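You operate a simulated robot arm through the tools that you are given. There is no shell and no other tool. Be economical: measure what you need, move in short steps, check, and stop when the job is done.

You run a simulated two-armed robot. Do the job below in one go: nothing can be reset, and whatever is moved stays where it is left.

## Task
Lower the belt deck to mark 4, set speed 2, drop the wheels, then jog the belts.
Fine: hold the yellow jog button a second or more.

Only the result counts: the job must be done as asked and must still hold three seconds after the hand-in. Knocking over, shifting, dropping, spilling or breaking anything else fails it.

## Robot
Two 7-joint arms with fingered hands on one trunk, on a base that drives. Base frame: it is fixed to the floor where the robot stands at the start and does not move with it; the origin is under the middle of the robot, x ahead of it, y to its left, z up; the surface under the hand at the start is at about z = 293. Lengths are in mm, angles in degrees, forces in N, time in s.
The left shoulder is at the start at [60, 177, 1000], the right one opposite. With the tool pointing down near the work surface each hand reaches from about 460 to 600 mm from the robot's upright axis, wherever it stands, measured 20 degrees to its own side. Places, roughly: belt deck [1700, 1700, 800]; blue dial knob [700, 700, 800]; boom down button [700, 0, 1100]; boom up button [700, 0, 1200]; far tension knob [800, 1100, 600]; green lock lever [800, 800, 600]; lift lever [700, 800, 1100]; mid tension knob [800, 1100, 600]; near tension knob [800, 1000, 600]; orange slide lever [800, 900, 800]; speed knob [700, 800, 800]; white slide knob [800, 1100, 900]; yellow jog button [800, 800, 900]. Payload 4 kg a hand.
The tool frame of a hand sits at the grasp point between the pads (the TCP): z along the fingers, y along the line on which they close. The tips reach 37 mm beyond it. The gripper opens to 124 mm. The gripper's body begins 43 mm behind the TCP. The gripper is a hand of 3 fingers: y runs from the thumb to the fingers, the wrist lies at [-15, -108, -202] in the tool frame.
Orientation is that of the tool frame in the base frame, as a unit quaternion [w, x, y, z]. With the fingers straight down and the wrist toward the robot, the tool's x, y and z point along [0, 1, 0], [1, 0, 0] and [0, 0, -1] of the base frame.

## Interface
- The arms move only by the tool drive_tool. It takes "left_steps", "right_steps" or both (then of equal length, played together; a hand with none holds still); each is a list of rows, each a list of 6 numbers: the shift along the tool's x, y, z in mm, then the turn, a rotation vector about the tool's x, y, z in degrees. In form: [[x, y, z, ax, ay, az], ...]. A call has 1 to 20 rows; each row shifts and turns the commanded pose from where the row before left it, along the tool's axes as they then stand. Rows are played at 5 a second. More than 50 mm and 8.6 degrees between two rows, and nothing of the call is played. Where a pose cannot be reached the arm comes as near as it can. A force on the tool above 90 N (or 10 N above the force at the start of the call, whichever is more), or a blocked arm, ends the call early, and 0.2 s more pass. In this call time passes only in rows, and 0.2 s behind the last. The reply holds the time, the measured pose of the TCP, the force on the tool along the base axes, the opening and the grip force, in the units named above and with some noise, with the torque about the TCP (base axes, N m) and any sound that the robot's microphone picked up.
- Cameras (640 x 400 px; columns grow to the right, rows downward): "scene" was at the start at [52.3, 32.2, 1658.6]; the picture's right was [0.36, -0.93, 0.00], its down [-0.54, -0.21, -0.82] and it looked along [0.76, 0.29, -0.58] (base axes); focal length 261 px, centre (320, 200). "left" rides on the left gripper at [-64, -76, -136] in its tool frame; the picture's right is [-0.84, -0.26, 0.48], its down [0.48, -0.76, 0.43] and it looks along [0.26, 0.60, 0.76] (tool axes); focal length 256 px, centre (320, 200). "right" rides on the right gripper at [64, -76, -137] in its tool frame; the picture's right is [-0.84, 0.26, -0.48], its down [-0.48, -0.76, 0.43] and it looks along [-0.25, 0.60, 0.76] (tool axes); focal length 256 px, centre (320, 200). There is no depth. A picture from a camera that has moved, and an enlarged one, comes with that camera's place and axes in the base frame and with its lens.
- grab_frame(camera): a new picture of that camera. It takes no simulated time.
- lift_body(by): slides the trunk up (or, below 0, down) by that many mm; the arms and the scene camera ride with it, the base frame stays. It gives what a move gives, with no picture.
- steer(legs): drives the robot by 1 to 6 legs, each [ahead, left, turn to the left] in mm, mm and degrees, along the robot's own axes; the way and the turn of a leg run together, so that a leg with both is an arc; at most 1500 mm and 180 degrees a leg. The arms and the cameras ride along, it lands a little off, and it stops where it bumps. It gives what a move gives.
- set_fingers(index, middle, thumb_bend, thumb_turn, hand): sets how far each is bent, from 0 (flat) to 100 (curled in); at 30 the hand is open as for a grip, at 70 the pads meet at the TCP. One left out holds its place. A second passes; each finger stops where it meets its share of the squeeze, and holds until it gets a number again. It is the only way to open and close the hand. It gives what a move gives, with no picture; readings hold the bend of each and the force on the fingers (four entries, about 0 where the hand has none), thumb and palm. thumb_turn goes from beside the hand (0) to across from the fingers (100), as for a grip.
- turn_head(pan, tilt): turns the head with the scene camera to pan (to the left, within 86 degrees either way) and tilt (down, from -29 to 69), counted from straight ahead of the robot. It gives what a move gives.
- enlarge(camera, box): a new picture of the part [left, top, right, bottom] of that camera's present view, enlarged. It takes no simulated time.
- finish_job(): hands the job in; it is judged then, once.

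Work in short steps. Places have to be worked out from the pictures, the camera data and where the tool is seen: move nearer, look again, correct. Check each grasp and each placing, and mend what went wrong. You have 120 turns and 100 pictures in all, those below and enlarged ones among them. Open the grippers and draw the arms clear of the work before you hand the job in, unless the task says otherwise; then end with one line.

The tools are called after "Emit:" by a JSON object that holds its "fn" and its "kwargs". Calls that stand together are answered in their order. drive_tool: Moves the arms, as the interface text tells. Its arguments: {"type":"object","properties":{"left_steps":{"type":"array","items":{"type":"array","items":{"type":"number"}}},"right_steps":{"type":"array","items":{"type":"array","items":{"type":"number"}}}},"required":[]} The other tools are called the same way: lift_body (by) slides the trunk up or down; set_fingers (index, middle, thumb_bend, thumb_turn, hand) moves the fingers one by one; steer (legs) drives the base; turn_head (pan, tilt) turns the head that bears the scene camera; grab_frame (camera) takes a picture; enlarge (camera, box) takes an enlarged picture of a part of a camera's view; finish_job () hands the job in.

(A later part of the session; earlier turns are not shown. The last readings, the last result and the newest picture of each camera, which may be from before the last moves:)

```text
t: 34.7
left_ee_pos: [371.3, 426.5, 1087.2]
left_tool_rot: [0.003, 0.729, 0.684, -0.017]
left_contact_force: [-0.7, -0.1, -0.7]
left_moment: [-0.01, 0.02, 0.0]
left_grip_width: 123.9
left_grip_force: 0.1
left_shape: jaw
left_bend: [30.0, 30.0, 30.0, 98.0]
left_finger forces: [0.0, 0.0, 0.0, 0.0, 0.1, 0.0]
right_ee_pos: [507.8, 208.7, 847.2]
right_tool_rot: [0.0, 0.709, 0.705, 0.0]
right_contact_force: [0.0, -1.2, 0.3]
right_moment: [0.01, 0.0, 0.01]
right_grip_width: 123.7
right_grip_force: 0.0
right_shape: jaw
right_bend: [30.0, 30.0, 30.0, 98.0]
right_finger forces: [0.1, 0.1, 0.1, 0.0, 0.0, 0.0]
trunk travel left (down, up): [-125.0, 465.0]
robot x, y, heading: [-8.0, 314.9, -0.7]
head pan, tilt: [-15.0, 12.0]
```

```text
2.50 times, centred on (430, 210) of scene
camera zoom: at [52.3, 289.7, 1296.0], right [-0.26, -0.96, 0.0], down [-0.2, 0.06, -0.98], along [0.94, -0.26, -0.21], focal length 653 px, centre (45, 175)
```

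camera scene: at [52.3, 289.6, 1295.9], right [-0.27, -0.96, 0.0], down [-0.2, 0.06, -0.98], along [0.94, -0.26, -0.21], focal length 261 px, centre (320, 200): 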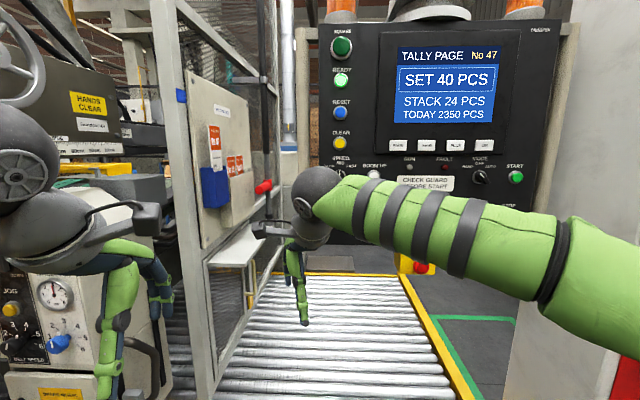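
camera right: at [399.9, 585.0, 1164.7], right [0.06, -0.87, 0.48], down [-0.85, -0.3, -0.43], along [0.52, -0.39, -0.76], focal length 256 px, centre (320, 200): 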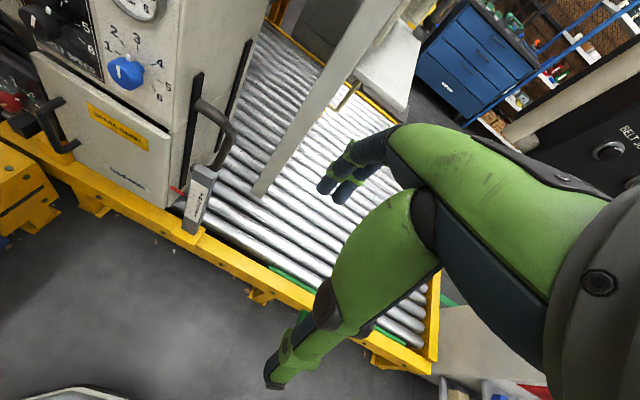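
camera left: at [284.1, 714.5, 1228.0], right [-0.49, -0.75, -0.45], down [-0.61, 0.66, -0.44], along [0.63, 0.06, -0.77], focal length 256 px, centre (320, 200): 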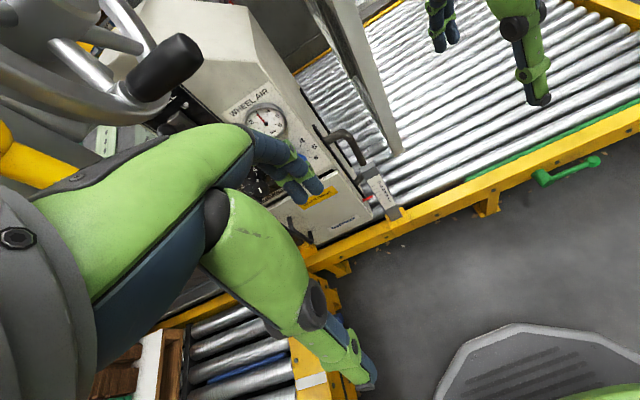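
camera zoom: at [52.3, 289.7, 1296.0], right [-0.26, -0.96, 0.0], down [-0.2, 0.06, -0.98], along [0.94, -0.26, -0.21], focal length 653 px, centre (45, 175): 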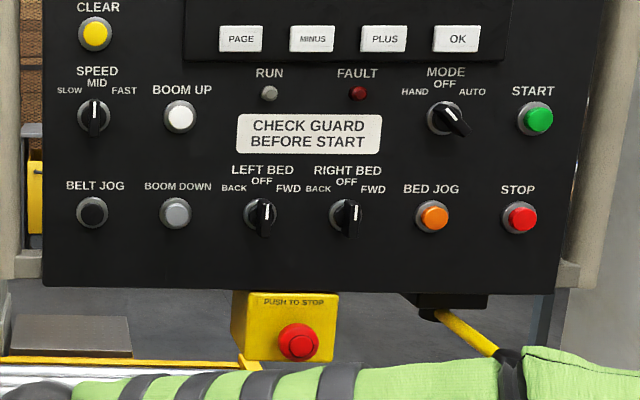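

BOOM DOWN triangulates to about (672,-26,1108), panel facing (-0.96,0.27). I raise the trunk 200, pinch the right fingers to a poker and pitch the hand forward.

Emit:
{"fn": "lift_body", "kwargs": {"by": 200}}

Emit:
{"fn": "set_fingers", "kwargs": {"hand": "right", "index": 70, "middle": 70, "thumb_bend": 70, "thumb_turn": 100}}

Emit:
{"fn": "drive_tool", "kwargs": {"right_steps": [[0, 0, 0, -8.5, 0, 0], [0, 0, 0, -8.5, 0, 0], [0, 0, 0, -8.5, 0, 0], [0, 0, 0, -8.5, 0, 0], [0, 0, 0, -8.5, 0, 0], [0, 0, 0, -8.5, 0, 0], [0, 0, 0, -8.5, 0, 0], [0, 0, 0, -8.5, 0, 0], [0, 0, 0, -8.5, 0, 0], [0, 0, 0, -8.5, 0, 0], [0, 0, 0, -5, 0, 0]]}}

Emit:
{"fn": "grab_frame", "kwargs": {"camera": "scene"}}

```text
t: 36.9
left_ee_pos: [370.2, 427.0, 1287.1]
left_tool_rot: [0.004, 0.729, 0.684, -0.017]
left_contact_force: [-0.2, 0.0, 0.3]
left_moment: [0.01, -0.01, 0.01]
left_grip_width: 124.1
left_grip_force: 0.0
left_shape: jaw
left_bend: [30.0, 30.0, 30.0, 98.0]
left_finger forces: [0.0, 0.1, 0.1, 0.1, 0.1, 0.0]
right_ee_pos: [507.8, 211.0, 1047.2]
right_tool_rot: [0.0, 0.709, 0.705, 0.0]
right_contact_force: [0.1, -0.4, -0.1]
right_moment: [0.0, -0.02, 0.01]
right_grip_width: 123.7
right_grip_force: 0.0
right_shape: jaw
right_bend: [30.0, 30.0, 30.0, 98.0]
right_finger forces: [0.0, 0.0, 0.0, 0.0, 0.1, 0.0]
trunk travel left (down, up): [-325.0, 265.0]
robot x, y, heading: [-4.5, 312.2, -0.5]
head pan, tilt: [-15.0, 12.0]
```

```text
t: 37.9
left_ee_pos: [370.6, 426.3, 1287.1]
left_tool_rot: [0.003, 0.729, 0.684, -0.017]
left_contact_force: [-1.1, -0.4, -0.2]
left_moment: [0.01, 0.0, -0.02]
left_grip_width: 123.9
left_grip_force: 0.1
left_shape: jaw
left_bend: [30.0, 30.0, 30.0, 98.0]
left_finger forces: [0.0, 0.0, 0.0, 0.0, 0.1, 0.0]
right_ee_pos: [508.9, 211.4, 1046.8]
right_tool_rot: [0.0, 0.709, 0.705, 0.001]
right_contact_force: [-0.3, -0.4, 0.1]
right_moment: [-0.03, 0.0, 0.03]
right_grip_width: 2.2
right_grip_force: 0.0
right_shape: fingers
right_bend: [70.0, 70.0, 70.0, 100.0]
right_finger forces: [0.0, 0.0, 0.0, 0.1, 0.0, 0.1]
trunk travel left (down, up): [-325.0, 265.0]
robot x, y, heading: [-9.2, 312.0, -0.3]
head pan, tilt: [-15.0, 12.0]
```

```text
t: 40.3
left_ee_pos: [368.9, 428.4, 1287.2]
left_tool_rot: [0.005, 0.729, 0.684, -0.017]
left_contact_force: [0.2, -0.2, -0.1]
left_moment: [-0.01, 0.0, -0.01]
left_grip_width: 124.0
left_grip_force: 0.2
left_shape: jaw
left_bend: [30.0, 30.0, 30.0, 98.0]
left_finger forces: [0.0, 0.0, 0.0, 0.1, 0.0, 0.0]
right_ee_pos: [535.3, 227.5, 1067.3]
right_tool_rot: [0.501, 0.5, 0.5, 0.499]
right_contact_force: [-0.3, 0.2, -0.1]
right_moment: [-0.02, -0.03, 0.0]
right_grip_width: 1.9
right_grip_force: 0.2
right_shape: fingers
right_bend: [70.0, 70.0, 70.0, 100.0]
right_finger forces: [0.0, 0.0, 0.1, 0.0, 0.0, 0.0]
right hand out of reach, approached as far as the arm can: row 6, 7, 8, 11
trunk travel left (down, up): [-325.0, 265.0]
robot x, y, heading: [-6.3, 315.8, -0.8]
head pan, tilt: [-15.0, 12.0]
```

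```text
69 pictures are left
camera scene: at [50.7, 291.1, 1496.1], right [-0.26, -0.96, 0.0], down [-0.2, 0.05, -0.98], along [0.94, -0.26, -0.21], focal length 261 px, centre (320, 200)
```

scene: 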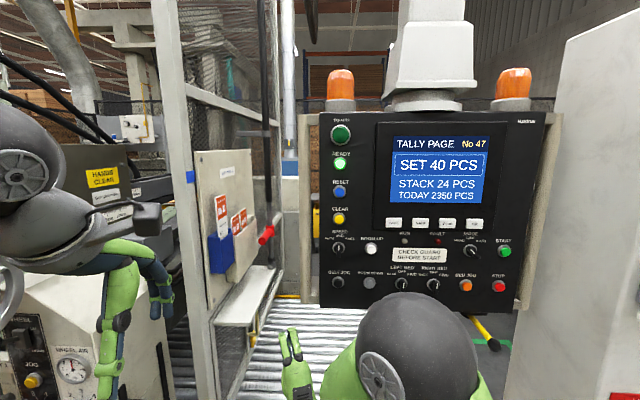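

The hand now points forward. I move it right toward the button, yaw it to face the panel, then check.

Emit:
{"fn": "drive_tool", "kwargs": {"right_steps": [[-40, 8, 0, 0, 0, 0], [-40, 8, 0, 0, 0, 0], [-40, 8, 0, 0, 0, 0], [-40, 8, 0, 0, 0, 0], [-40, 8, 0, 0, 0, 0], [0, 0, 0, 0, -8, 0], [0, 0, 0, 0, -8, 0]]}}

Emit:
{"fn": "grab_frame", "kwargs": {"camera": "scene"}}

Emit:
{"fn": "grab_frame", "kwargs": {"camera": "right"}}

```text
t: 41.9
left_ee_pos: [370.5, 427.1, 1284.8]
left_tool_rot: [0.003, 0.729, 0.684, -0.016]
left_contact_force: [-0.1, -0.1, -0.7]
left_moment: [0.02, 0.0, -0.01]
left_grip_width: 123.9
left_grip_force: 0.0
left_shape: jaw
left_bend: [30.0, 30.0, 30.0, 98.0]
left_finger forces: [0.0, 0.1, 0.0, 0.1, 0.0, 0.0]
right_ee_pos: [530.9, 178.4, 1117.1]
right_tool_rot: [0.567, 0.567, 0.423, 0.423]
right_contact_force: [0.8, 0.0, -0.7]
right_moment: [0.06, -0.02, 0.02]
right_grip_width: 2.1
right_grip_force: 0.0
right_shape: fingers
right_bend: [70.0, 70.0, 70.0, 100.0]
right_finger forces: [0.0, 0.0, 0.0, 0.0, 0.0, 0.1]
right hand out of reach, approached as far as the arm can: row 1, 2, 3, 4, 5
trunk travel left (down, up): [-325.0, 265.0]
robot x, y, heading: [-10.3, 312.1, -0.5]
head pan, tilt: [-15.0, 12.0]
```

```text
68 pictures are left
camera scene: at [52.5, 289.8, 1495.9], right [-0.26, -0.96, 0.0], down [-0.2, 0.06, -0.98], along [0.94, -0.26, -0.21], focal length 261 px, centre (320, 200)
```

scene: 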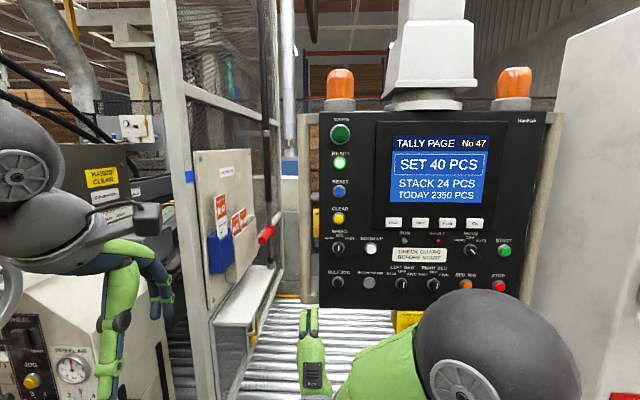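

```text
67 pictures are left
camera right: at [418.6, 277.9, 1041.2], right [-0.7, -0.67, 0.26], down [0.28, -0.59, -0.76], along [0.66, -0.46, 0.6], focal length 256 px, centre (320, 200)
```

right: 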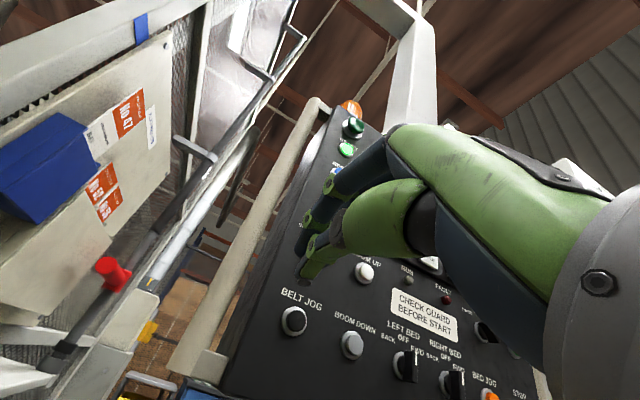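

The arm is too folded to follow; going forward should bring the commanded lateral shift into reach. I step forward 60 with a small rise.

Emit:
{"fn": "drive_tool", "kwargs": {"right_steps": [[0, 5, 20, 0, 0, 0], [0, 5, 20, 0, 0, 0], [0, 5, 15, 0, 0, 0]]}}

```text
t: 42.7
left_ee_pos: [370.9, 426.6, 1286.7]
left_tool_rot: [0.004, 0.73, 0.683, -0.017]
left_contact_force: [0.8, 0.3, -0.4]
left_moment: [-0.01, -0.01, 0.01]
left_grip_width: 124.0
left_grip_force: 0.1
left_shape: jaw
left_bend: [30.0, 30.0, 30.0, 98.0]
left_finger forces: [0.0, 0.0, 0.0, 0.0, 0.1, 0.1]
right_ee_pos: [585.2, 163.7, 1133.1]
right_tool_rot: [0.565, 0.566, 0.425, 0.425]
right_contact_force: [-0.3, -0.5, 0.0]
right_moment: [0.02, 0.02, 0.02]
right_grip_width: 2.1
right_grip_force: 0.1
right_shape: fingers
right_bend: [70.0, 70.0, 70.0, 100.0]
right_finger forces: [0.1, 0.1, 0.0, 0.0, 0.0, 0.1]
trunk travel left (down, up): [-325.0, 265.0]
robot x, y, heading: [-8.5, 313.0, -0.4]
head pan, tilt: [-15.0, 12.0]
```

Now it tracks. I move laterally to the pre-press pose about (579,1,1108).

Emit:
{"fn": "drive_tool", "kwargs": {"right_steps": [[-40, -6, 8, 0, 0, 0], [-40, -6, 8, 0, 0, 0], [-40, -6, 8, 0, 0, 0], [-38, -7, 8, 0, 0, 0]]}}

Emit:
{"fn": "enlarge", "kwargs": {"camera": "scene", "box": [300, 200, 460, 320]}}

Emit:
{"fn": "grab_frame", "kwargs": {"camera": "right"}}

```text
t: 43.7
left_ee_pos: [371.1, 427.1, 1286.6]
left_tool_rot: [0.004, 0.73, 0.683, -0.017]
left_contact_force: [-0.3, -0.5, -0.7]
left_moment: [0.0, -0.02, 0.01]
left_grip_width: 124.0
left_grip_force: 0.1
left_shape: jaw
left_bend: [30.0, 30.0, 30.0, 98.0]
left_finger forces: [0.0, 0.0, 0.0, 0.0, 0.0, 0.0]
right_ee_pos: [570.4, 43.9, 1111.0]
right_tool_rot: [0.568, 0.572, 0.418, 0.419]
right_contact_force: [-0.2, 0.3, 0.5]
right_moment: [0.01, 0.02, -0.02]
right_grip_width: 1.9
right_grip_force: 0.1
right_shape: fingers
right_bend: [70.0, 70.0, 70.0, 100.0]
right_finger forces: [0.1, 0.1, 0.1, 0.1, 0.0, 0.0]
right hand out of reach, approached as far as the arm can: row 3, 4
trunk travel left (down, up): [-325.0, 265.0]
robot x, y, heading: [-4.3, 311.5, -0.2]
head pan, tilt: [-15.0, 12.0]
```

```text
3.33 times, centred on (380, 260) of scene
camera zoom: at [52.3, 290.0, 1496.0], right [-0.26, -0.96, 0.0], down [-0.2, 0.05, -0.98], along [0.94, -0.26, -0.21], focal length 870 px, centre (120, 0)
```

zoom: 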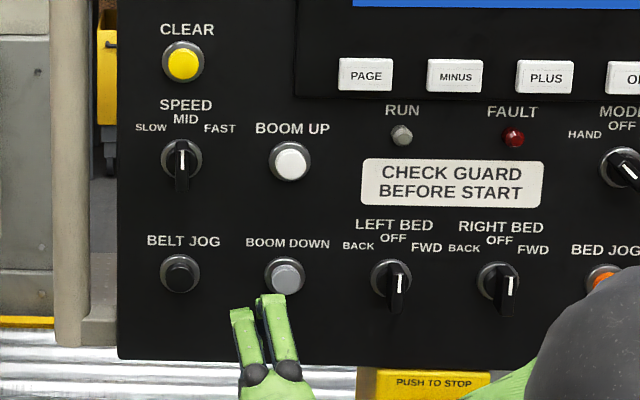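

```text
65 pictures are left
camera right: at [460.7, 145.2, 1035.9], right [-0.71, -0.66, 0.25], down [0.27, -0.59, -0.76], along [0.65, -0.47, 0.59], focal length 256 px, centre (320, 200)
```

right: 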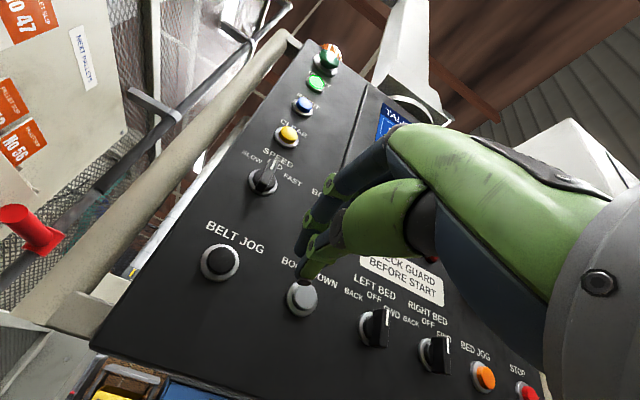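

The tip is about 40 mm left of the button's approach line; arm reach is limited so I shift the base right 40 mm.

Emit:
{"fn": "steer", "kwargs": {"legs": [[0, -40, 0]]}}

Emit:
{"fn": "enlarge", "kwargs": {"camera": "scene", "box": [300, 200, 460, 320]}}

```text
t: 44.5
left_ee_pos: [371.0, 384.3, 1286.1]
left_tool_rot: [0.005, 0.729, 0.684, -0.018]
left_contact_force: [-0.8, -0.2, 0.2]
left_moment: [-0.01, 0.0, -0.02]
left_grip_width: 123.9
left_grip_force: 0.1
left_shape: jaw
left_bend: [30.0, 30.0, 30.0, 98.0]
left_finger forces: [0.0, 0.0, 0.0, 0.0, 0.0, 0.1]
right_ee_pos: [570.4, 1.4, 1109.0]
right_tool_rot: [0.568, 0.573, 0.417, 0.419]
right_contact_force: [-0.4, -0.2, -0.4]
right_moment: [0.01, 0.02, -0.01]
right_grip_width: 2.0
right_grip_force: 0.0
right_shape: fingers
right_bend: [70.0, 70.0, 70.0, 100.0]
right_finger forces: [0.0, 0.0, 0.1, 0.0, 0.1, 0.1]
trunk travel left (down, up): [-325.0, 265.0]
robot x, y, heading: [-7.6, 276.6, -0.4]
head pan, tilt: [-15.0, 12.0]
```

```text
3.33 times, centred on (380, 260) of scene
camera zoom: at [52.0, 248.8, 1495.9], right [-0.27, -0.96, 0.0], down [-0.2, 0.06, -0.98], along [0.94, -0.26, -0.21], focal length 870 px, centre (120, 0)
```

zoom: 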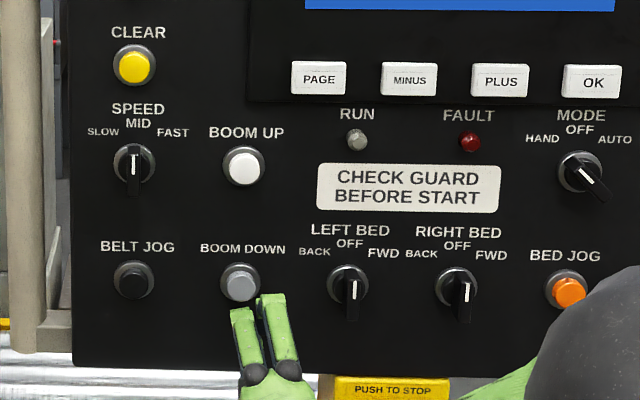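

Aligned on the button's line. Before pressing I take a baseline of the scale pointer from this position.

Emit:
{"fn": "turn_head", "kwargs": {"pan": 30, "tilt": 45}}

Emit:
{"fn": "grab_frame", "kwargs": {"camera": "scene"}}

```text
t: 45.7
left_ee_pos: [370.1, 386.5, 1285.8]
left_tool_rot: [0.004, 0.73, 0.684, -0.017]
left_contact_force: [-0.1, 0.8, 0.1]
left_moment: [-0.02, 0.02, 0.03]
left_grip_width: 123.7
left_grip_force: 0.2
left_shape: jaw
left_bend: [30.0, 30.0, 30.0, 98.0]
left_finger forces: [0.0, 0.1, 0.0, 0.1, 0.0, 0.0]
right_ee_pos: [571.3, 3.8, 1111.1]
right_tool_rot: [0.568, 0.572, 0.418, 0.419]
right_contact_force: [1.6, 0.2, 0.1]
right_moment: [-0.02, -0.01, -0.02]
right_grip_width: 1.7
right_grip_force: 0.1
right_shape: fingers
right_bend: [70.0, 70.0, 70.0, 100.0]
right_finger forces: [0.1, 0.0, 0.0, 0.0, 0.0, 0.0]
trunk travel left (down, up): [-325.0, 265.0]
robot x, y, heading: [-5.4, 272.9, -0.6]
head pan, tilt: [30.0, 45.0]
```

```text
63 pictures are left
camera scene: at [32.9, 314.7, 1444.3], right [0.49, -0.87, 0.0], down [-0.61, -0.35, -0.71], along [0.62, 0.35, -0.71], focal length 261 px, centre (320, 200)
```

scene: 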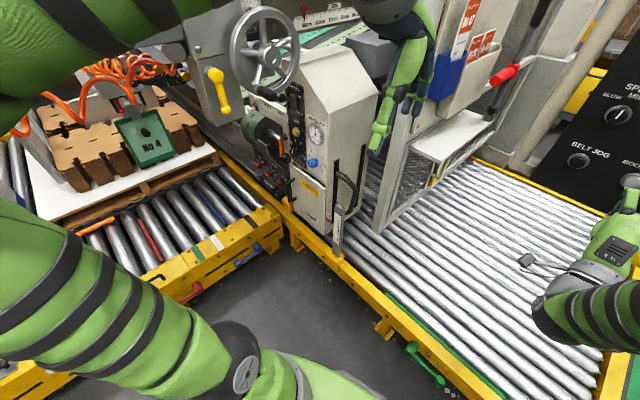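

Scale visible. I enlarge it as baseline.

Emit:
{"fn": "enlarge", "kwargs": {"camera": "scene", "box": [310, 190, 360, 260]}}

```text
5.71 times, centred on (335, 225) of scene
camera zoom: at [32.9, 314.7, 1444.3], right [0.49, -0.87, 0.0], down [-0.61, -0.35, -0.71], along [0.62, 0.35, -0.71], focal length 1492 px, centre (234, 57)
```

zoom: 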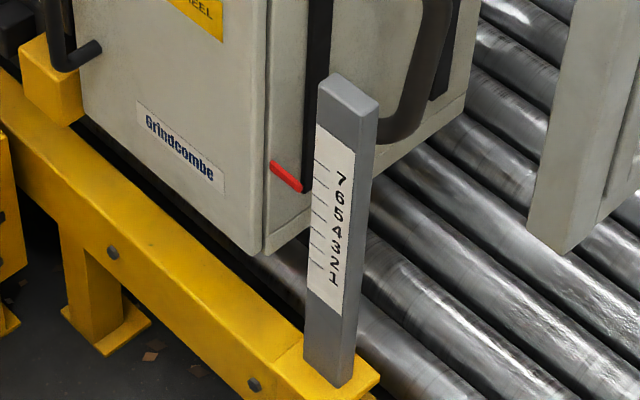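

Now approach the BOOM DOWN button: 55 mm forward, then read force.

Emit:
{"fn": "drive_tool", "kwargs": {"right_steps": [[0, 0, 20, 0, 0, 0], [0, 0, 20, 0, 0, 0], [0, 0, 15, 0, 0, 0]]}}

Emit:
{"fn": "grab_frame", "kwargs": {"camera": "right"}}

```text
t: 46.5
left_ee_pos: [371.5, 386.6, 1286.5]
left_tool_rot: [0.004, 0.729, 0.684, -0.017]
left_contact_force: [-0.1, 0.1, 0.9]
left_moment: [-0.03, -0.02, -0.03]
left_grip_width: 123.8
left_grip_force: 0.2
left_shape: jaw
left_bend: [30.0, 30.0, 30.0, 98.0]
left_finger forces: [0.1, 0.0, 0.1, 0.0, 0.0, 0.0]
right_ee_pos: [623.7, -4.5, 1111.1]
right_tool_rot: [0.569, 0.574, 0.415, 0.417]
right_contact_force: [0.5, 0.0, 0.4]
right_moment: [-0.02, 0.01, 0.01]
right_grip_width: 2.2
right_grip_force: 0.0
right_shape: fingers
right_bend: [70.0, 70.0, 70.0, 100.0]
right_finger forces: [0.0, 0.0, 0.0, 0.1, 0.0, 0.0]
right hand out of reach, approached as far as the arm can: row 2, 3
trunk travel left (down, up): [-325.0, 265.0]
robot x, y, heading: [-7.7, 277.4, -0.1]
head pan, tilt: [30.0, 45.0]
```

```text
61 pictures are left
camera right: at [514.0, 100.0, 1037.1], right [-0.72, -0.65, 0.25], down [0.26, -0.59, -0.77], along [0.65, -0.48, 0.59], focal length 256 px, centre (320, 200)
```

right: 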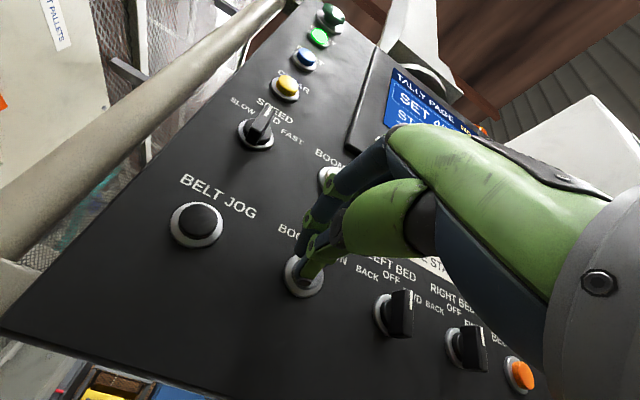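

The tip is about 10 mm left of centre; shift base right 12 mm, then press in small steps.

Emit:
{"fn": "steer", "kwargs": {"legs": [[0, -12, 0]]}}

Emit:
{"fn": "drive_tool", "kwargs": {"right_steps": [[0, 0, 4, 0, 0, 0], [0, 0, 4, 0, 0, 0], [0, 0, 4, 0, 0, 0]]}}

Emit:
{"fn": "enlarge", "kwargs": {"camera": "scene", "box": [310, 190, 360, 260]}}

```text
t: 47.2
left_ee_pos: [370.8, 373.7, 1286.7]
left_tool_rot: [0.004, 0.73, 0.684, -0.017]
left_contact_force: [-0.1, -0.4, 0.5]
left_moment: [0.04, 0.02, 0.04]
left_grip_width: 124.1
left_grip_force: 0.0
left_shape: jaw
left_bend: [30.0, 30.0, 30.0, 98.0]
left_finger forces: [0.0, 0.0, 0.0, 0.0, 0.0, 0.0]
right_ee_pos: [622.8, -17.2, 1112.3]
right_tool_rot: [0.569, 0.575, 0.415, 0.417]
right_contact_force: [0.6, -0.5, -0.6]
right_moment: [-0.01, -0.03, 0.0]
right_grip_width: 1.9
right_grip_force: 0.2
right_shape: fingers
right_bend: [70.0, 70.0, 70.0, 100.0]
right_finger forces: [0.1, 0.0, 0.0, 0.0, 0.0, 0.1]
trunk travel left (down, up): [-325.0, 265.0]
robot x, y, heading: [-9.5, 261.8, -0.7]
head pan, tilt: [30.0, 45.0]
```

```text
t: 48.0
left_ee_pos: [369.9, 374.9, 1287.1]
left_tool_rot: [0.004, 0.73, 0.683, -0.017]
left_contact_force: [-0.4, 0.0, 0.3]
left_moment: [-0.03, -0.01, 0.01]
left_grip_width: 123.9
left_grip_force: 0.1
left_shape: jaw
left_bend: [30.0, 30.0, 30.0, 98.0]
left_finger forces: [0.0, 0.0, 0.0, 0.0, 0.0, 0.0]
right_ee_pos: [632.5, -18.9, 1112.4]
right_tool_rot: [0.57, 0.576, 0.413, 0.416]
right_contact_force: [-18.8, 5.5, 0.9]
right_moment: [0.09, 0.1, -0.02]
right_grip_width: 1.9
right_grip_force: 10.1
right_shape: fingers
right_bend: [70.0, 70.0, 70.0, 100.0]
right_finger forces: [7.5, 0.0, 0.0, 0.0, 12.1, 0.1]
trunk travel left (down, up): [-325.0, 265.0]
robot x, y, heading: [-7.0, 264.2, -0.5]
head pan, tilt: [30.0, 45.0]
heard: click
```

```text
5.71 times, centred on (335, 225) of scene
camera zoom: at [30.4, 303.1, 1444.3], right [0.49, -0.87, 0.0], down [-0.61, -0.35, -0.71], along [0.62, 0.35, -0.71], focal length 1492 px, centre (234, 57)
```

zoom: 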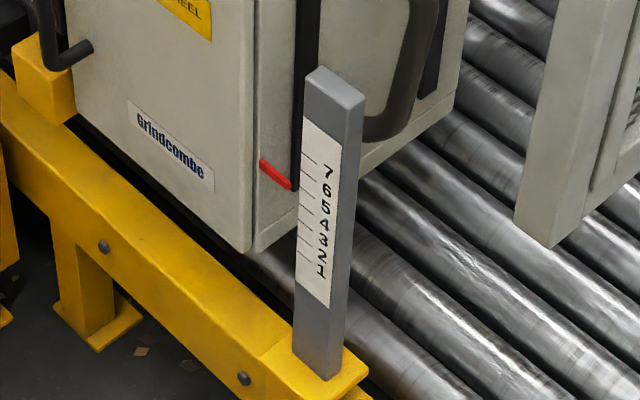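

A click was heard. I hold it a second (idle rows) and check whether the pointer moves.

Emit:
{"fn": "drive_tool", "kwargs": {"right_steps": [[0, 0, 0, 0, 0, 0], [0, 0, 0, 0, 0, 0], [0, 0, 0, 0, 0, 0], [0, 0, 0, 0, 0, 0], [0, 0, 0, 0, 0, 0]]}}

Emit:
{"fn": "enlarge", "kwargs": {"camera": "scene", "box": [310, 190, 360, 260]}}

```text
t: 49.2
left_ee_pos: [368.5, 374.8, 1287.7]
left_tool_rot: [0.005, 0.729, 0.684, -0.016]
left_contact_force: [0.6, 0.3, -0.5]
left_moment: [0.02, 0.0, -0.01]
left_grip_width: 123.8
left_grip_force: 0.0
left_shape: jaw
left_bend: [30.0, 30.0, 30.0, 98.0]
left_finger forces: [0.1, 0.0, 0.0, 0.1, 0.0, 0.0]
right_ee_pos: [632.3, -17.0, 1113.9]
right_tool_rot: [0.569, 0.576, 0.413, 0.416]
right_contact_force: [-20.7, 6.0, -0.8]
right_moment: [0.03, 0.07, 0.04]
right_grip_width: 2.0
right_grip_force: 10.9
right_shape: fingers
right_bend: [70.0, 70.0, 70.0, 100.0]
right_finger forces: [7.9, 0.0, 0.0, 0.1, 13.8, 0.0]
trunk travel left (down, up): [-325.0, 265.0]
robot x, y, heading: [-6.3, 260.7, -0.6]
head pan, tilt: [30.0, 45.0]
```

```text
5.71 times, centred on (335, 225) of scene
camera zoom: at [30.6, 303.2, 1444.3], right [0.49, -0.87, 0.0], down [-0.61, -0.35, -0.71], along [0.62, 0.35, -0.71], focal length 1492 px, centre (234, 57)
```

zoom: 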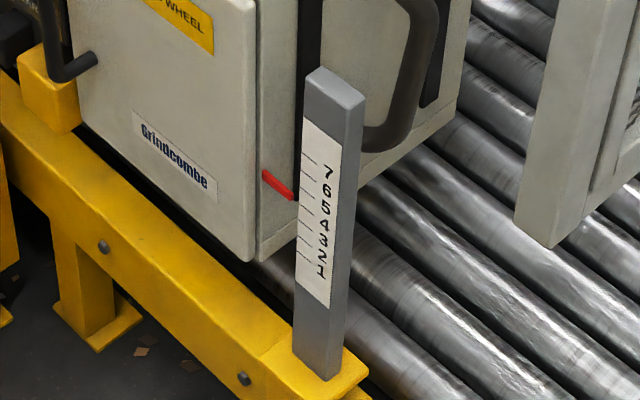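

The whole deck with the pointer goes down while held. I zoom harder to read the pointer precisely (no time passes).

Emit:
{"fn": "enlarge", "kwargs": {"camera": "scene", "box": [325, 205, 353, 235]}}

```text
13.33 times, centred on (339, 220) of scene
camera zoom: at [30.6, 303.2, 1444.3], right [0.49, -0.87, 0.0], down [-0.61, -0.35, -0.71], along [0.62, 0.35, -0.71], focal length 3482 px, centre (67, -67)
```

zoom: 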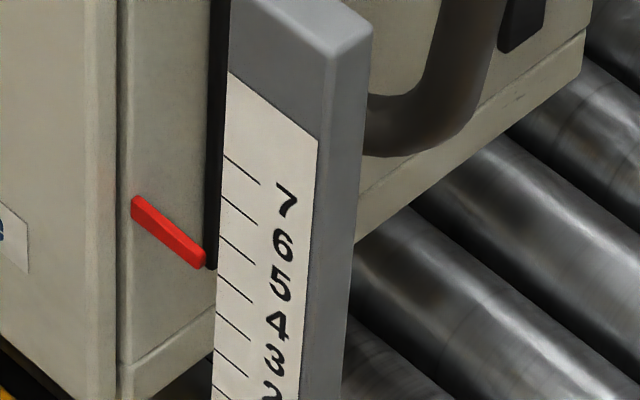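

Pointer apparently near 4 now. I release the button right away by backing off 25 mm.

Emit:
{"fn": "drive_tool", "kwargs": {"right_steps": [[0, 0, -30, 0, 0, 0]]}}

Emit:
{"fn": "enlarge", "kwargs": {"camera": "scene", "box": [325, 205, 353, 235]}}

```text
t: 49.6
left_ee_pos: [371.1, 374.6, 1286.9]
left_tool_rot: [0.004, 0.729, 0.684, -0.017]
left_contact_force: [-0.3, 0.3, -0.3]
left_moment: [0.02, -0.01, 0.01]
left_grip_width: 123.9
left_grip_force: 0.1
left_shape: jaw
left_bend: [30.0, 30.0, 30.0, 98.0]
left_finger forces: [0.0, 0.1, 0.0, 0.0, 0.0, 0.0]
right_ee_pos: [607.3, -11.5, 1113.1]
right_tool_rot: [0.569, 0.575, 0.414, 0.416]
right_contact_force: [0.0, 0.0, -0.6]
right_moment: [0.0, 0.0, 0.0]
right_grip_width: 2.0
right_grip_force: 0.0
right_shape: fingers
right_bend: [70.0, 70.0, 70.0, 100.0]
right_finger forces: [0.0, 0.0, 0.0, 0.0, 0.1, 0.0]
trunk travel left (down, up): [-325.0, 265.0]
robot x, y, heading: [-6.3, 264.1, -0.7]
head pan, tilt: [30.0, 45.0]
```

```text
13.33 times, centred on (339, 220) of scene
camera zoom: at [32.5, 302.4, 1444.3], right [0.49, -0.87, 0.0], down [-0.61, -0.35, -0.71], along [0.61, 0.35, -0.71], focal length 3482 px, centre (67, -67)
```

zoom: 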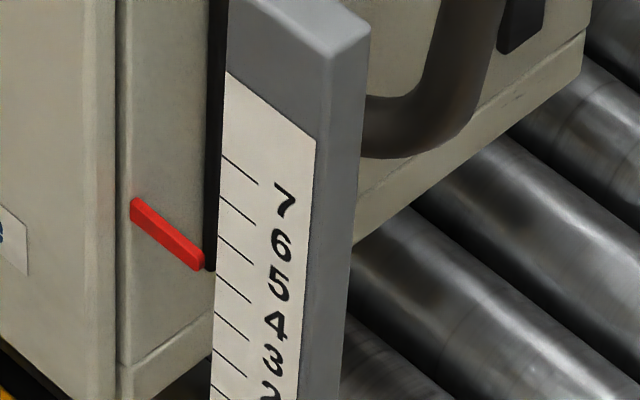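

Deck stopped, apparently at 4. To verify with a level view I back off, and lower the trunk to bring the left hand camera down to scale height.

Emit:
{"fn": "steer", "kwargs": {"legs": [[-150, 0, 0], [0, 130, 0]]}}

Emit:
{"fn": "lift_body", "kwargs": {"by": -300}}

Emit:
{"fn": "drive_tool", "kwargs": {"left_steps": [[0, 0, 45, 0, 0, 0], [0, 0, 45, 0, 0, 0], [0, 0, 45, 0, 0, 0], [0, 0, 45, 0, 0, 0], [0, 0, 45, 0, 0, 0], [0, 0, 0, -8, 0, 0], [0, 0, 0, -8, 0, 0], [0, 0, 0, -8, 0, 0], [0, 0, 0, -8, 0, 0], [0, 0, 0, -8, 0, 0]]}}

Emit:
{"fn": "grab_frame", "kwargs": {"camera": "left"}}

```text
t: 51.9
left_ee_pos: [219.8, 508.0, 1286.4]
left_tool_rot: [0.004, 0.728, 0.686, -0.017]
left_contact_force: [-0.4, -0.2, 0.8]
left_moment: [0.0, 0.0, 0.04]
left_grip_width: 124.1
left_grip_force: 0.1
left_shape: jaw
left_bend: [30.0, 30.0, 30.0, 98.0]
left_finger forces: [0.0, 0.0, 0.1, 0.1, 0.0, 0.1]
right_ee_pos: [457.4, 124.1, 1113.2]
right_tool_rot: [0.568, 0.573, 0.417, 0.419]
right_contact_force: [0.5, 0.3, 0.4]
right_moment: [-0.03, 0.01, -0.03]
right_grip_width: 1.8
right_grip_force: 0.1
right_shape: fingers
right_bend: [70.0, 70.0, 70.0, 100.0]
right_finger forces: [0.0, 0.0, 0.0, 0.0, 0.0, 0.1]
trunk travel left (down, up): [-325.0, 265.0]
robot x, y, heading: [-162.5, 397.9, -0.2]
head pan, tilt: [30.0, 45.0]
```

```text
t: 54.9
left_ee_pos: [220.6, 507.9, 986.6]
left_tool_rot: [0.003, 0.728, 0.685, -0.017]
left_contact_force: [-0.3, -0.1, 0.3]
left_moment: [0.03, 0.0, 0.0]
left_grip_width: 123.9
left_grip_force: 0.1
left_shape: jaw
left_bend: [30.0, 30.0, 30.0, 98.0]
left_finger forces: [0.1, 0.1, 0.1, 0.1, 0.0, 0.0]
right_ee_pos: [456.5, 125.3, 811.3]
right_tool_rot: [0.569, 0.574, 0.416, 0.418]
right_contact_force: [-0.4, -0.2, 0.0]
right_moment: [0.01, 0.0, 0.01]
right_grip_width: 1.9
right_grip_force: 0.1
right_shape: fingers
right_bend: [70.0, 70.0, 70.0, 100.0]
right_finger forces: [0.1, 0.1, 0.0, 0.0, 0.0, 0.0]
trunk travel left (down, up): [-25.0, 565.0]
robot x, y, heading: [-158.7, 393.7, -0.1]
head pan, tilt: [30.0, 45.0]
```

```text
t: 57.1
left_ee_pos: [237.1, 473.4, 806.2]
left_tool_rot: [0.273, 0.703, 0.635, 0.167]
left_contact_force: [-0.2, 0.3, -0.4]
left_moment: [0.0, 0.01, -0.03]
left_grip_width: 123.9
left_grip_force: 0.1
left_shape: jaw
left_bend: [30.0, 30.0, 30.0, 98.0]
left_finger forces: [0.1, 0.1, 0.0, 0.0, 0.0, 0.0]
left hand out of reach, approached as far as the arm can: row 9, 10
right_ee_pos: [457.8, 136.7, 818.4]
right_tool_rot: [0.573, 0.569, 0.42, 0.414]
right_contact_force: [0.5, -0.1, 0.4]
right_moment: [-0.03, 0.0, 0.0]
right_grip_width: 1.6
right_grip_force: 0.1
right_shape: fingers
right_bend: [70.0, 70.0, 70.0, 100.0]
right_finger forces: [0.0, 0.1, 0.0, 0.1, 0.0, 0.1]
trunk travel left (down, up): [-25.0, 565.0]
robot x, y, heading: [-161.6, 389.9, -0.1]
head pan, tilt: [30.0, 45.0]
```

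```text
56 pictures are left
camera left: at [86.2, 436.3, 876.4], right [-0.04, -0.9, -0.44], down [-0.29, 0.43, -0.85], along [0.96, 0.1, -0.28], focal length 256 px, centre (320, 200)
```

left: 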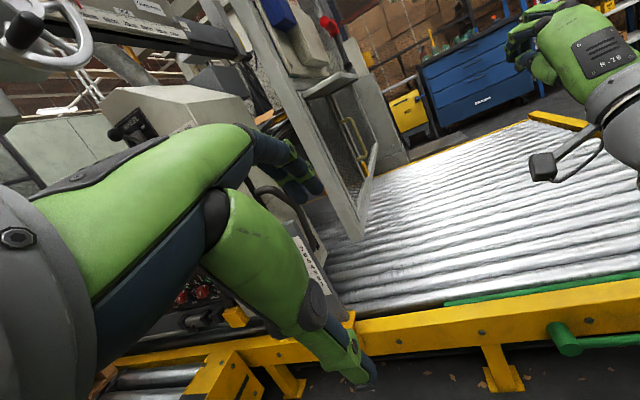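

The thumb hides the scale. I move the hand forward and down and yaw left so the scale lies in the free right part.

Emit:
{"fn": "drive_tool", "kwargs": {"left_steps": [[0, 38, 32, 0, 0, 0], [0, 38, 32, 0, 0, 0], [0, -25, 31, 0, 5.1, -6.1], [0, -25, 31, 0, 5.1, -6.1], [0, -25, 31, 0, 5.1, -6.1], [0, -25, 31, 0, 5.1, -6.1]]}}

Emit:
{"fn": "grab_frame", "kwargs": {"camera": "left"}}

```text
t: 57.5
left_ee_pos: [233.0, 406.5, 828.4]
left_tool_rot: [0.313, 0.745, 0.564, 0.171]
left_contact_force: [-0.5, 0.0, 1.0]
left_moment: [-0.01, 0.0, -0.03]
left_grip_width: 123.9
left_grip_force: 0.1
left_shape: jaw
left_bend: [30.0, 30.0, 30.0, 98.0]
left_finger forces: [0.1, 0.1, 0.0, 0.0, 0.0, 0.0]
right_ee_pos: [456.7, 131.8, 812.4]
right_tool_rot: [0.572, 0.571, 0.418, 0.415]
right_contact_force: [0.1, 0.2, 0.2]
right_moment: [-0.02, 0.04, 0.01]
right_grip_width: 2.0
right_grip_force: 0.2
right_shape: fingers
right_bend: [70.0, 70.0, 70.0, 100.0]
right_finger forces: [0.0, 0.0, 0.1, 0.0, 0.0, 0.0]
trunk travel left (down, up): [-25.0, 565.0]
robot x, y, heading: [-158.7, 391.8, -0.2]
head pan, tilt: [30.0, 45.0]
stopped in row 2 (left hand): the arm was blocked; the commanded pose is now the measured one
```

```text
55 pictures are left
camera left: at [73.7, 395.6, 886.6], right [-0.15, -0.88, -0.45], down [-0.14, 0.47, -0.87], along [0.98, -0.07, -0.2], focal length 256 px, centre (320, 200)
```

left: 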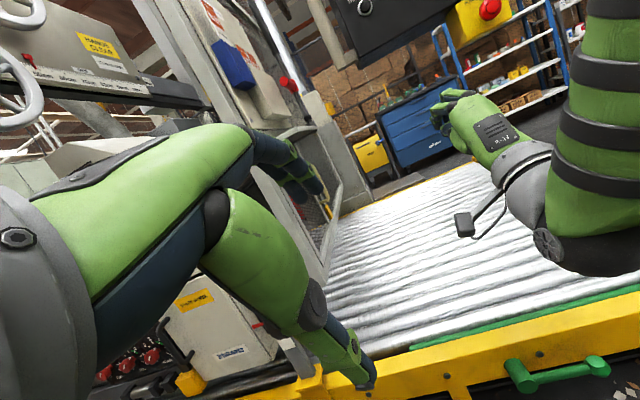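

The left arm was folded too tightly. I extend the left hand forward-left, then yaw.

Emit:
{"fn": "drive_tool", "kwargs": {"left_steps": [[43, 12, 5, 0, 0, 0], [43, 12, 5, 0, 0, 0], [43, 12, 5, 0, 0, 0], [43, 12, 5, 0, 0, 0]]}}

Emit:
{"fn": "grab_frame", "kwargs": {"camera": "left"}}

```text
t: 58.5
left_ee_pos: [331.3, 548.6, 834.3]
left_tool_rot: [0.305, 0.745, 0.564, 0.18]
left_contact_force: [0.1, 0.2, 1.0]
left_moment: [0.0, 0.03, 0.01]
left_grip_width: 124.1
left_grip_force: 0.1
left_shape: jaw
left_bend: [30.0, 30.0, 30.0, 98.0]
left_finger forces: [0.0, 0.0, 0.1, 0.0, 0.0, 0.1]
right_ee_pos: [457.7, 123.8, 811.3]
right_tool_rot: [0.568, 0.574, 0.416, 0.418]
right_contact_force: [0.3, -0.4, 0.3]
right_moment: [-0.03, 0.03, 0.03]
right_grip_width: 1.8
right_grip_force: 0.1
right_shape: fingers
right_bend: [70.0, 70.0, 70.0, 100.0]
right_finger forces: [0.1, 0.0, 0.0, 0.0, 0.0, 0.1]
trunk travel left (down, up): [-25.0, 565.0]
robot x, y, heading: [-159.5, 392.1, 0.2]
head pan, tilt: [30.0, 45.0]
```

```text
54 pictures are left
camera left: at [172.0, 536.0, 891.4], right [-0.14, -0.87, -0.47], down [-0.14, 0.48, -0.86], along [0.98, -0.06, -0.19], focal length 256 px, centre (320, 200)
```

left: 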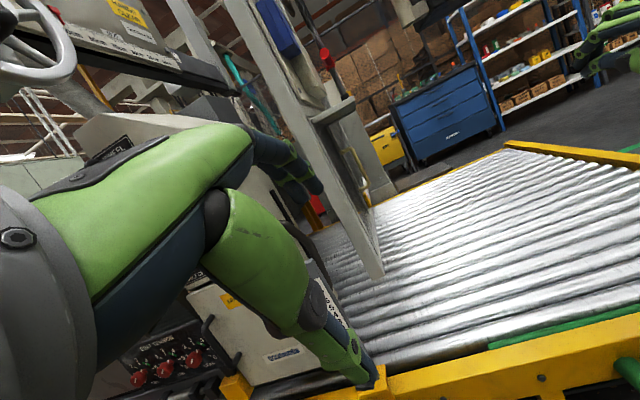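

Now yaw left 32 degrees and go down 150 mm.

Emit:
{"fn": "drive_tool", "kwargs": {"left_steps": [[3.6, -24, 27.6, -0.8, 5.3, -6], [3.6, -24, 27.6, -0.8, 5.3, -6], [3.6, -24, 27.6, -0.8, 5.3, -6], [3.6, -24, 27.6, -0.8, 5.3, -6]]}}

Emit:
{"fn": "grab_frame", "kwargs": {"camera": "left"}}

```text
t: 59.5
left_ee_pos: [359.6, 541.3, 702.6]
left_tool_rot: [0.252, 0.557, 0.749, 0.254]
left_contact_force: [-0.7, -0.5, -0.3]
left_moment: [-0.02, 0.0, 0.0]
left_grip_width: 124.3
left_grip_force: 0.0
left_shape: jaw
left_bend: [30.0, 30.0, 30.0, 98.0]
left_finger forces: [0.0, 0.0, 0.0, 0.1, 0.0, 0.1]
left hand out of reach, approached as far as the arm can: row 2, 3, 4
right_ee_pos: [457.4, 124.0, 812.9]
right_tool_rot: [0.568, 0.575, 0.416, 0.418]
right_contact_force: [-0.2, -0.4, -0.3]
right_moment: [-0.01, -0.01, -0.03]
right_grip_width: 1.9
right_grip_force: 0.1
right_shape: fingers
right_bend: [70.0, 70.0, 70.0, 100.0]
right_finger forces: [0.0, 0.0, 0.1, 0.1, 0.0, 0.0]
trunk travel left (down, up): [-25.0, 565.0]
robot x, y, heading: [-156.0, 393.4, -0.3]
head pan, tilt: [30.0, 45.0]
```

```text
53 pictures are left
camera left: at [230.7, 447.2, 760.2], right [0.35, -0.82, -0.45], down [-0.37, 0.32, -0.87], along [0.86, 0.47, -0.19], focal length 256 px, centre (320, 200)
```

left: 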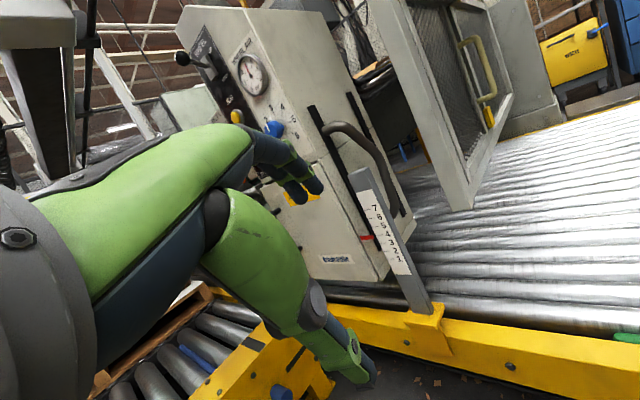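

Excellent view of the scale. I enlarge it.

Emit:
{"fn": "enlarge", "kwargs": {"camera": "left", "box": [340, 180, 430, 290]}}

```text
3.64 times, centred on (385, 235) of left
camera zoom: at [230.7, 447.2, 760.2], right [0.35, -0.82, -0.45], down [-0.37, 0.32, -0.87], along [0.86, 0.47, -0.19], focal length 931 px, centre (84, 73)
```

zoom: 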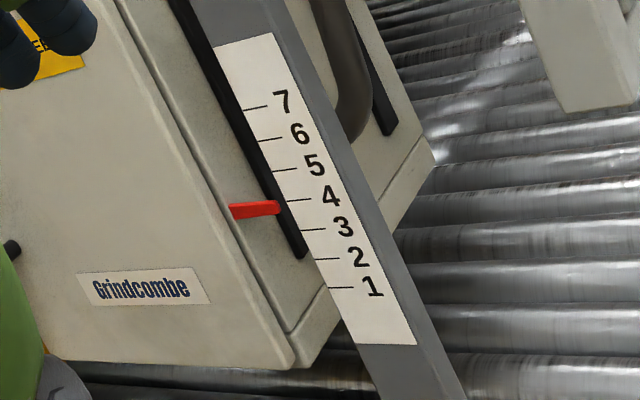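

From about 22° above, the pointer reads slightly below 4 (~3.8). I lower the hand camera further to read it level.

Emit:
{"fn": "drive_tool", "kwargs": {"left_steps": [[-1, -12, 43, 0, 0, 0], [-1, -12, 43, 0, 0, 0], [-1, -12, 43, 0, 0, 0], [-1, -12, 43, 0, 0, 0]]}}

Emit:
{"fn": "grab_frame", "kwargs": {"camera": "left"}}

```text
t: 60.5
left_ee_pos: [442.9, 546.6, 542.8]
left_tool_rot: [0.248, 0.558, 0.747, 0.261]
left_contact_force: [-0.4, -0.2, 0.0]
left_moment: [-0.04, -0.01, -0.01]
left_grip_width: 123.8
left_grip_force: 0.1
left_shape: jaw
left_bend: [30.0, 30.0, 30.0, 98.0]
left_finger forces: [0.0, 0.0, 0.0, 0.0, 0.0, 0.1]
right_ee_pos: [457.6, 122.8, 812.2]
right_tool_rot: [0.568, 0.574, 0.416, 0.418]
right_contact_force: [0.9, -0.2, -0.1]
right_moment: [0.02, 0.05, -0.03]
right_grip_width: 1.9
right_grip_force: 0.1
right_shape: fingers
right_bend: [70.0, 70.0, 70.0, 100.0]
right_finger forces: [0.1, 0.0, 0.0, 0.0, 0.0, 0.1]
trunk travel left (down, up): [-25.0, 565.0]
robot x, y, heading: [-160.3, 396.5, 0.0]
head pan, tilt: [30.0, 45.0]
```

```text
51 pictures are left
camera left: at [312.8, 451.0, 598.3], right [0.35, -0.82, -0.46], down [-0.37, 0.33, -0.87], along [0.86, 0.47, -0.18], focal length 256 px, centre (320, 200)
```

left: 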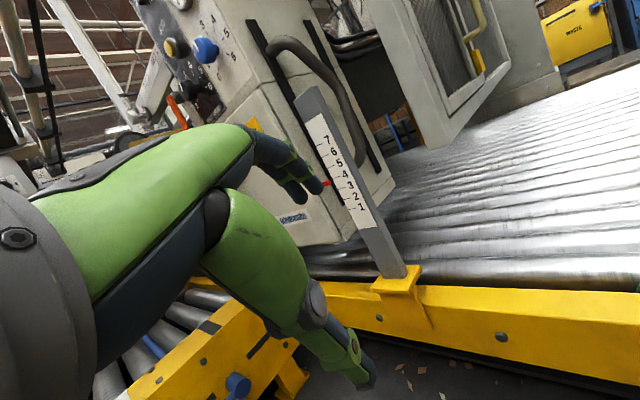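

Emit:
{"fn": "enlarge", "kwargs": {"camera": "left", "box": [310, 130, 380, 230]}}

```text
4.00 times, centred on (345, 180) of left
camera zoom: at [312.8, 451.0, 598.3], right [0.35, -0.82, -0.46], down [-0.37, 0.33, -0.87], along [0.86, 0.47, -0.18], focal length 1024 px, centre (220, 280)
```

zoom: 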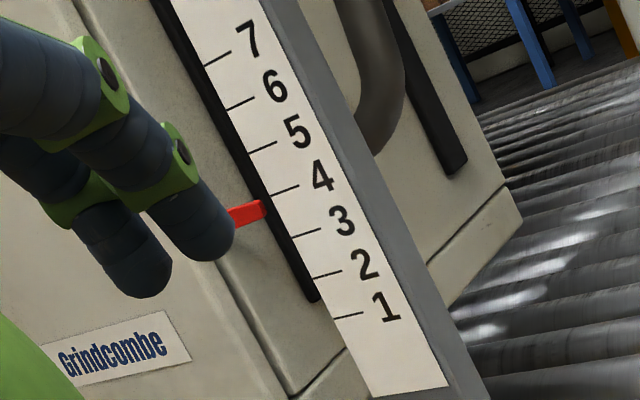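

Reading level: pointer about 3.7, a slight overshoot (about 5 mm). I'll correct with a short BOOM UP press: raise the trunk so the right hand sits at z≈1215 and return to the console.

Emit:
{"fn": "lift_body", "kwargs": {"by": 402}}

Emit:
{"fn": "steer", "kwargs": {"legs": [[0, -130, 0], [140, 0, 0]]}}

Emit:
{"fn": "turn_head", "kwargs": {"pan": -15, "tilt": 30}}

Emit:
{"fn": "grab_frame", "kwargs": {"camera": "right"}}

```text
refused: 402 is not a number from -400 to 400
```

```text
t: 62.7
left_ee_pos: [584.8, 420.8, 543.3]
left_tool_rot: [0.248, 0.557, 0.748, 0.261]
left_contact_force: [0.0, 0.1, 0.3]
left_moment: [0.0, -0.02, 0.0]
left_grip_width: 123.9
left_grip_force: 0.0
left_shape: jaw
left_bend: [30.0, 30.0, 30.0, 98.0]
left_finger forces: [0.1, 0.0, 0.1, 0.0, 0.0, 0.0]
right_ee_pos: [601.4, -2.2, 812.0]
right_tool_rot: [0.568, 0.573, 0.417, 0.419]
right_contact_force: [0.1, 0.3, -0.2]
right_moment: [-0.03, -0.02, 0.0]
right_grip_width: 1.7
right_grip_force: 0.1
right_shape: fingers
right_bend: [70.0, 70.0, 70.0, 100.0]
right_finger forces: [0.1, 0.0, 0.1, 0.0, 0.0, 0.0]
trunk travel left (down, up): [-25.0, 565.0]
robot x, y, heading: [-17.5, 263.0, -0.3]
head pan, tilt: [30.0, 45.0]
```

```text
t: 63.9
left_ee_pos: [584.2, 420.3, 542.9]
left_tool_rot: [0.247, 0.556, 0.749, 0.263]
left_contact_force: [-0.6, 0.2, 0.0]
left_moment: [0.01, -0.02, -0.01]
left_grip_width: 124.0
left_grip_force: 0.1
left_shape: jaw
left_bend: [30.0, 30.0, 30.0, 98.0]
left_finger forces: [0.1, 0.0, 0.0, 0.0, 0.0, 0.0]
right_ee_pos: [601.7, -1.8, 811.1]
right_tool_rot: [0.567, 0.573, 0.417, 0.419]
right_contact_force: [-0.5, -0.7, 1.5]
right_moment: [-0.03, 0.02, 0.01]
right_grip_width: 1.9
right_grip_force: 0.0
right_shape: fingers
right_bend: [70.0, 70.0, 70.0, 100.0]
right_finger forces: [0.1, 0.0, 0.1, 0.0, 0.0, 0.1]
trunk travel left (down, up): [-25.0, 565.0]
robot x, y, heading: [-15.7, 263.9, 0.0]
head pan, tilt: [-15.0, 30.0]
```

```text
49 pictures are left
camera right: at [490.7, 100.1, 737.5], right [-0.71, -0.66, 0.25], down [0.27, -0.59, -0.77], along [0.65, -0.48, 0.59], focal length 256 px, centre (320, 200)
```

right: 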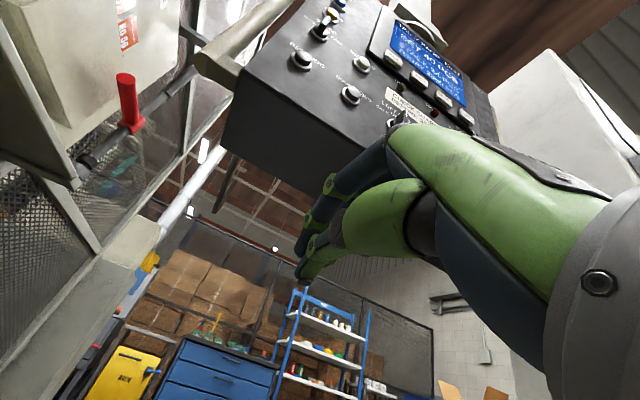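

The lift was refused (limit 400), so the hand is below the console. I back off, lift 400, and come back.

Emit:
{"fn": "steer", "kwargs": {"legs": [[-140, 0, 0]]}}

Emit:
{"fn": "lift_body", "kwargs": {"by": 400}}

Emit:
{"fn": "steer", "kwargs": {"legs": [[125, 0, 0]]}}

Emit:
{"fn": "grab_frame", "kwargs": {"camera": "right"}}

Emit:
{"fn": "enlarge", "kwargs": {"camera": "scene", "box": [240, 120, 400, 240]}}

```text
t: 65.2
left_ee_pos: [446.2, 419.2, 544.1]
left_tool_rot: [0.247, 0.557, 0.748, 0.262]
left_contact_force: [-0.4, -0.3, -0.2]
left_moment: [-0.03, 0.02, 0.01]
left_grip_width: 124.2
left_grip_force: 0.0
left_shape: jaw
left_bend: [30.0, 30.0, 30.0, 98.0]
left_finger forces: [0.0, 0.0, 0.0, 0.1, 0.0, 0.1]
right_ee_pos: [462.0, -2.5, 812.5]
right_tool_rot: [0.568, 0.573, 0.417, 0.419]
right_contact_force: [0.6, 0.1, -0.5]
right_moment: [-0.01, -0.02, 0.01]
right_grip_width: 1.8
right_grip_force: 0.0
right_shape: fingers
right_bend: [70.0, 70.0, 70.0, 100.0]
right_finger forces: [0.1, 0.0, 0.1, 0.0, 0.1, 0.0]
trunk travel left (down, up): [-25.0, 565.0]
robot x, y, heading: [-155.7, 263.2, -0.2]
head pan, tilt: [-15.0, 30.0]
```

```text
t: 69.0
left_ee_pos: [445.9, 420.6, 943.7]
left_tool_rot: [0.248, 0.557, 0.748, 0.263]
left_contact_force: [0.8, -0.3, -0.2]
left_moment: [0.0, -0.02, 0.03]
left_grip_width: 124.1
left_grip_force: 0.0
left_shape: jaw
left_bend: [30.0, 30.0, 30.0, 98.0]
left_finger forces: [0.1, 0.1, 0.0, 0.1, 0.1, 0.0]
right_ee_pos: [462.5, -2.7, 1211.1]
right_tool_rot: [0.567, 0.573, 0.417, 0.419]
right_contact_force: [0.7, -0.2, 0.3]
right_moment: [0.0, -0.01, 0.03]
right_grip_width: 1.9
right_grip_force: 0.0
right_shape: fingers
right_bend: [70.0, 70.0, 70.0, 100.0]
right_finger forces: [0.1, 0.0, 0.0, 0.0, 0.1, 0.1]
trunk travel left (down, up): [-425.0, 165.0]
robot x, y, heading: [-154.1, 262.8, 0.2]
head pan, tilt: [-15.0, 30.0]
```

```text
t: 70.3
left_ee_pos: [571.0, 420.1, 942.0]
left_tool_rot: [0.248, 0.558, 0.748, 0.261]
left_contact_force: [-0.1, 0.5, 0.0]
left_moment: [-0.03, -0.05, -0.02]
left_grip_width: 123.8
left_grip_force: 0.1
left_shape: jaw
left_bend: [30.0, 30.0, 30.0, 98.0]
left_finger forces: [0.0, 0.0, 0.0, 0.0, 0.1, 0.0]
right_ee_pos: [588.9, -3.4, 1211.1]
right_tool_rot: [0.567, 0.574, 0.417, 0.419]
right_contact_force: [-0.7, -0.7, 0.9]
right_moment: [0.03, 0.0, 0.01]
right_grip_width: 2.0
right_grip_force: 0.2
right_shape: fingers
right_bend: [70.0, 70.0, 70.0, 100.0]
right_finger forces: [0.0, 0.1, 0.0, 0.1, 0.0, 0.1]
trunk travel left (down, up): [-425.0, 165.0]
robot x, y, heading: [-31.4, 265.5, -0.1]
head pan, tilt: [-15.0, 30.0]
```

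```text
48 pictures are left
camera right: at [477.7, 100.0, 1136.9], right [-0.71, -0.66, 0.25], down [0.27, -0.59, -0.77], along [0.65, -0.48, 0.59], focal length 256 px, centre (320, 200)
```

right: 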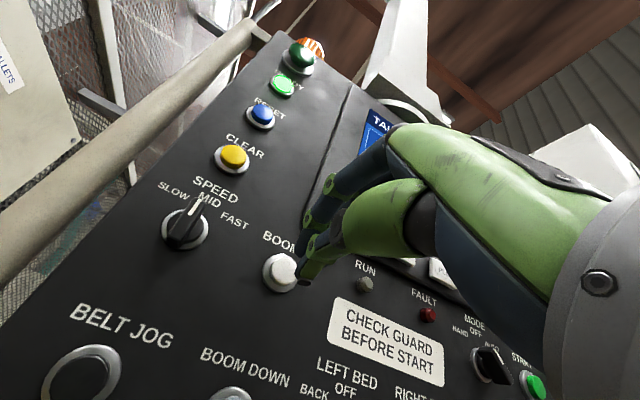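

```text
3.33 times, centred on (320, 180) of scene
camera zoom: at [29.2, 241.9, 1566.8], right [-0.26, -0.97, 0.0], down [-0.48, 0.13, -0.87], along [0.84, -0.22, -0.5], focal length 870 px, centre (320, 267)
```

zoom: 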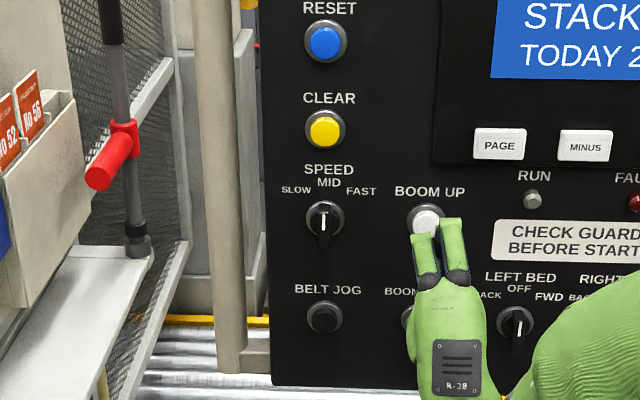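

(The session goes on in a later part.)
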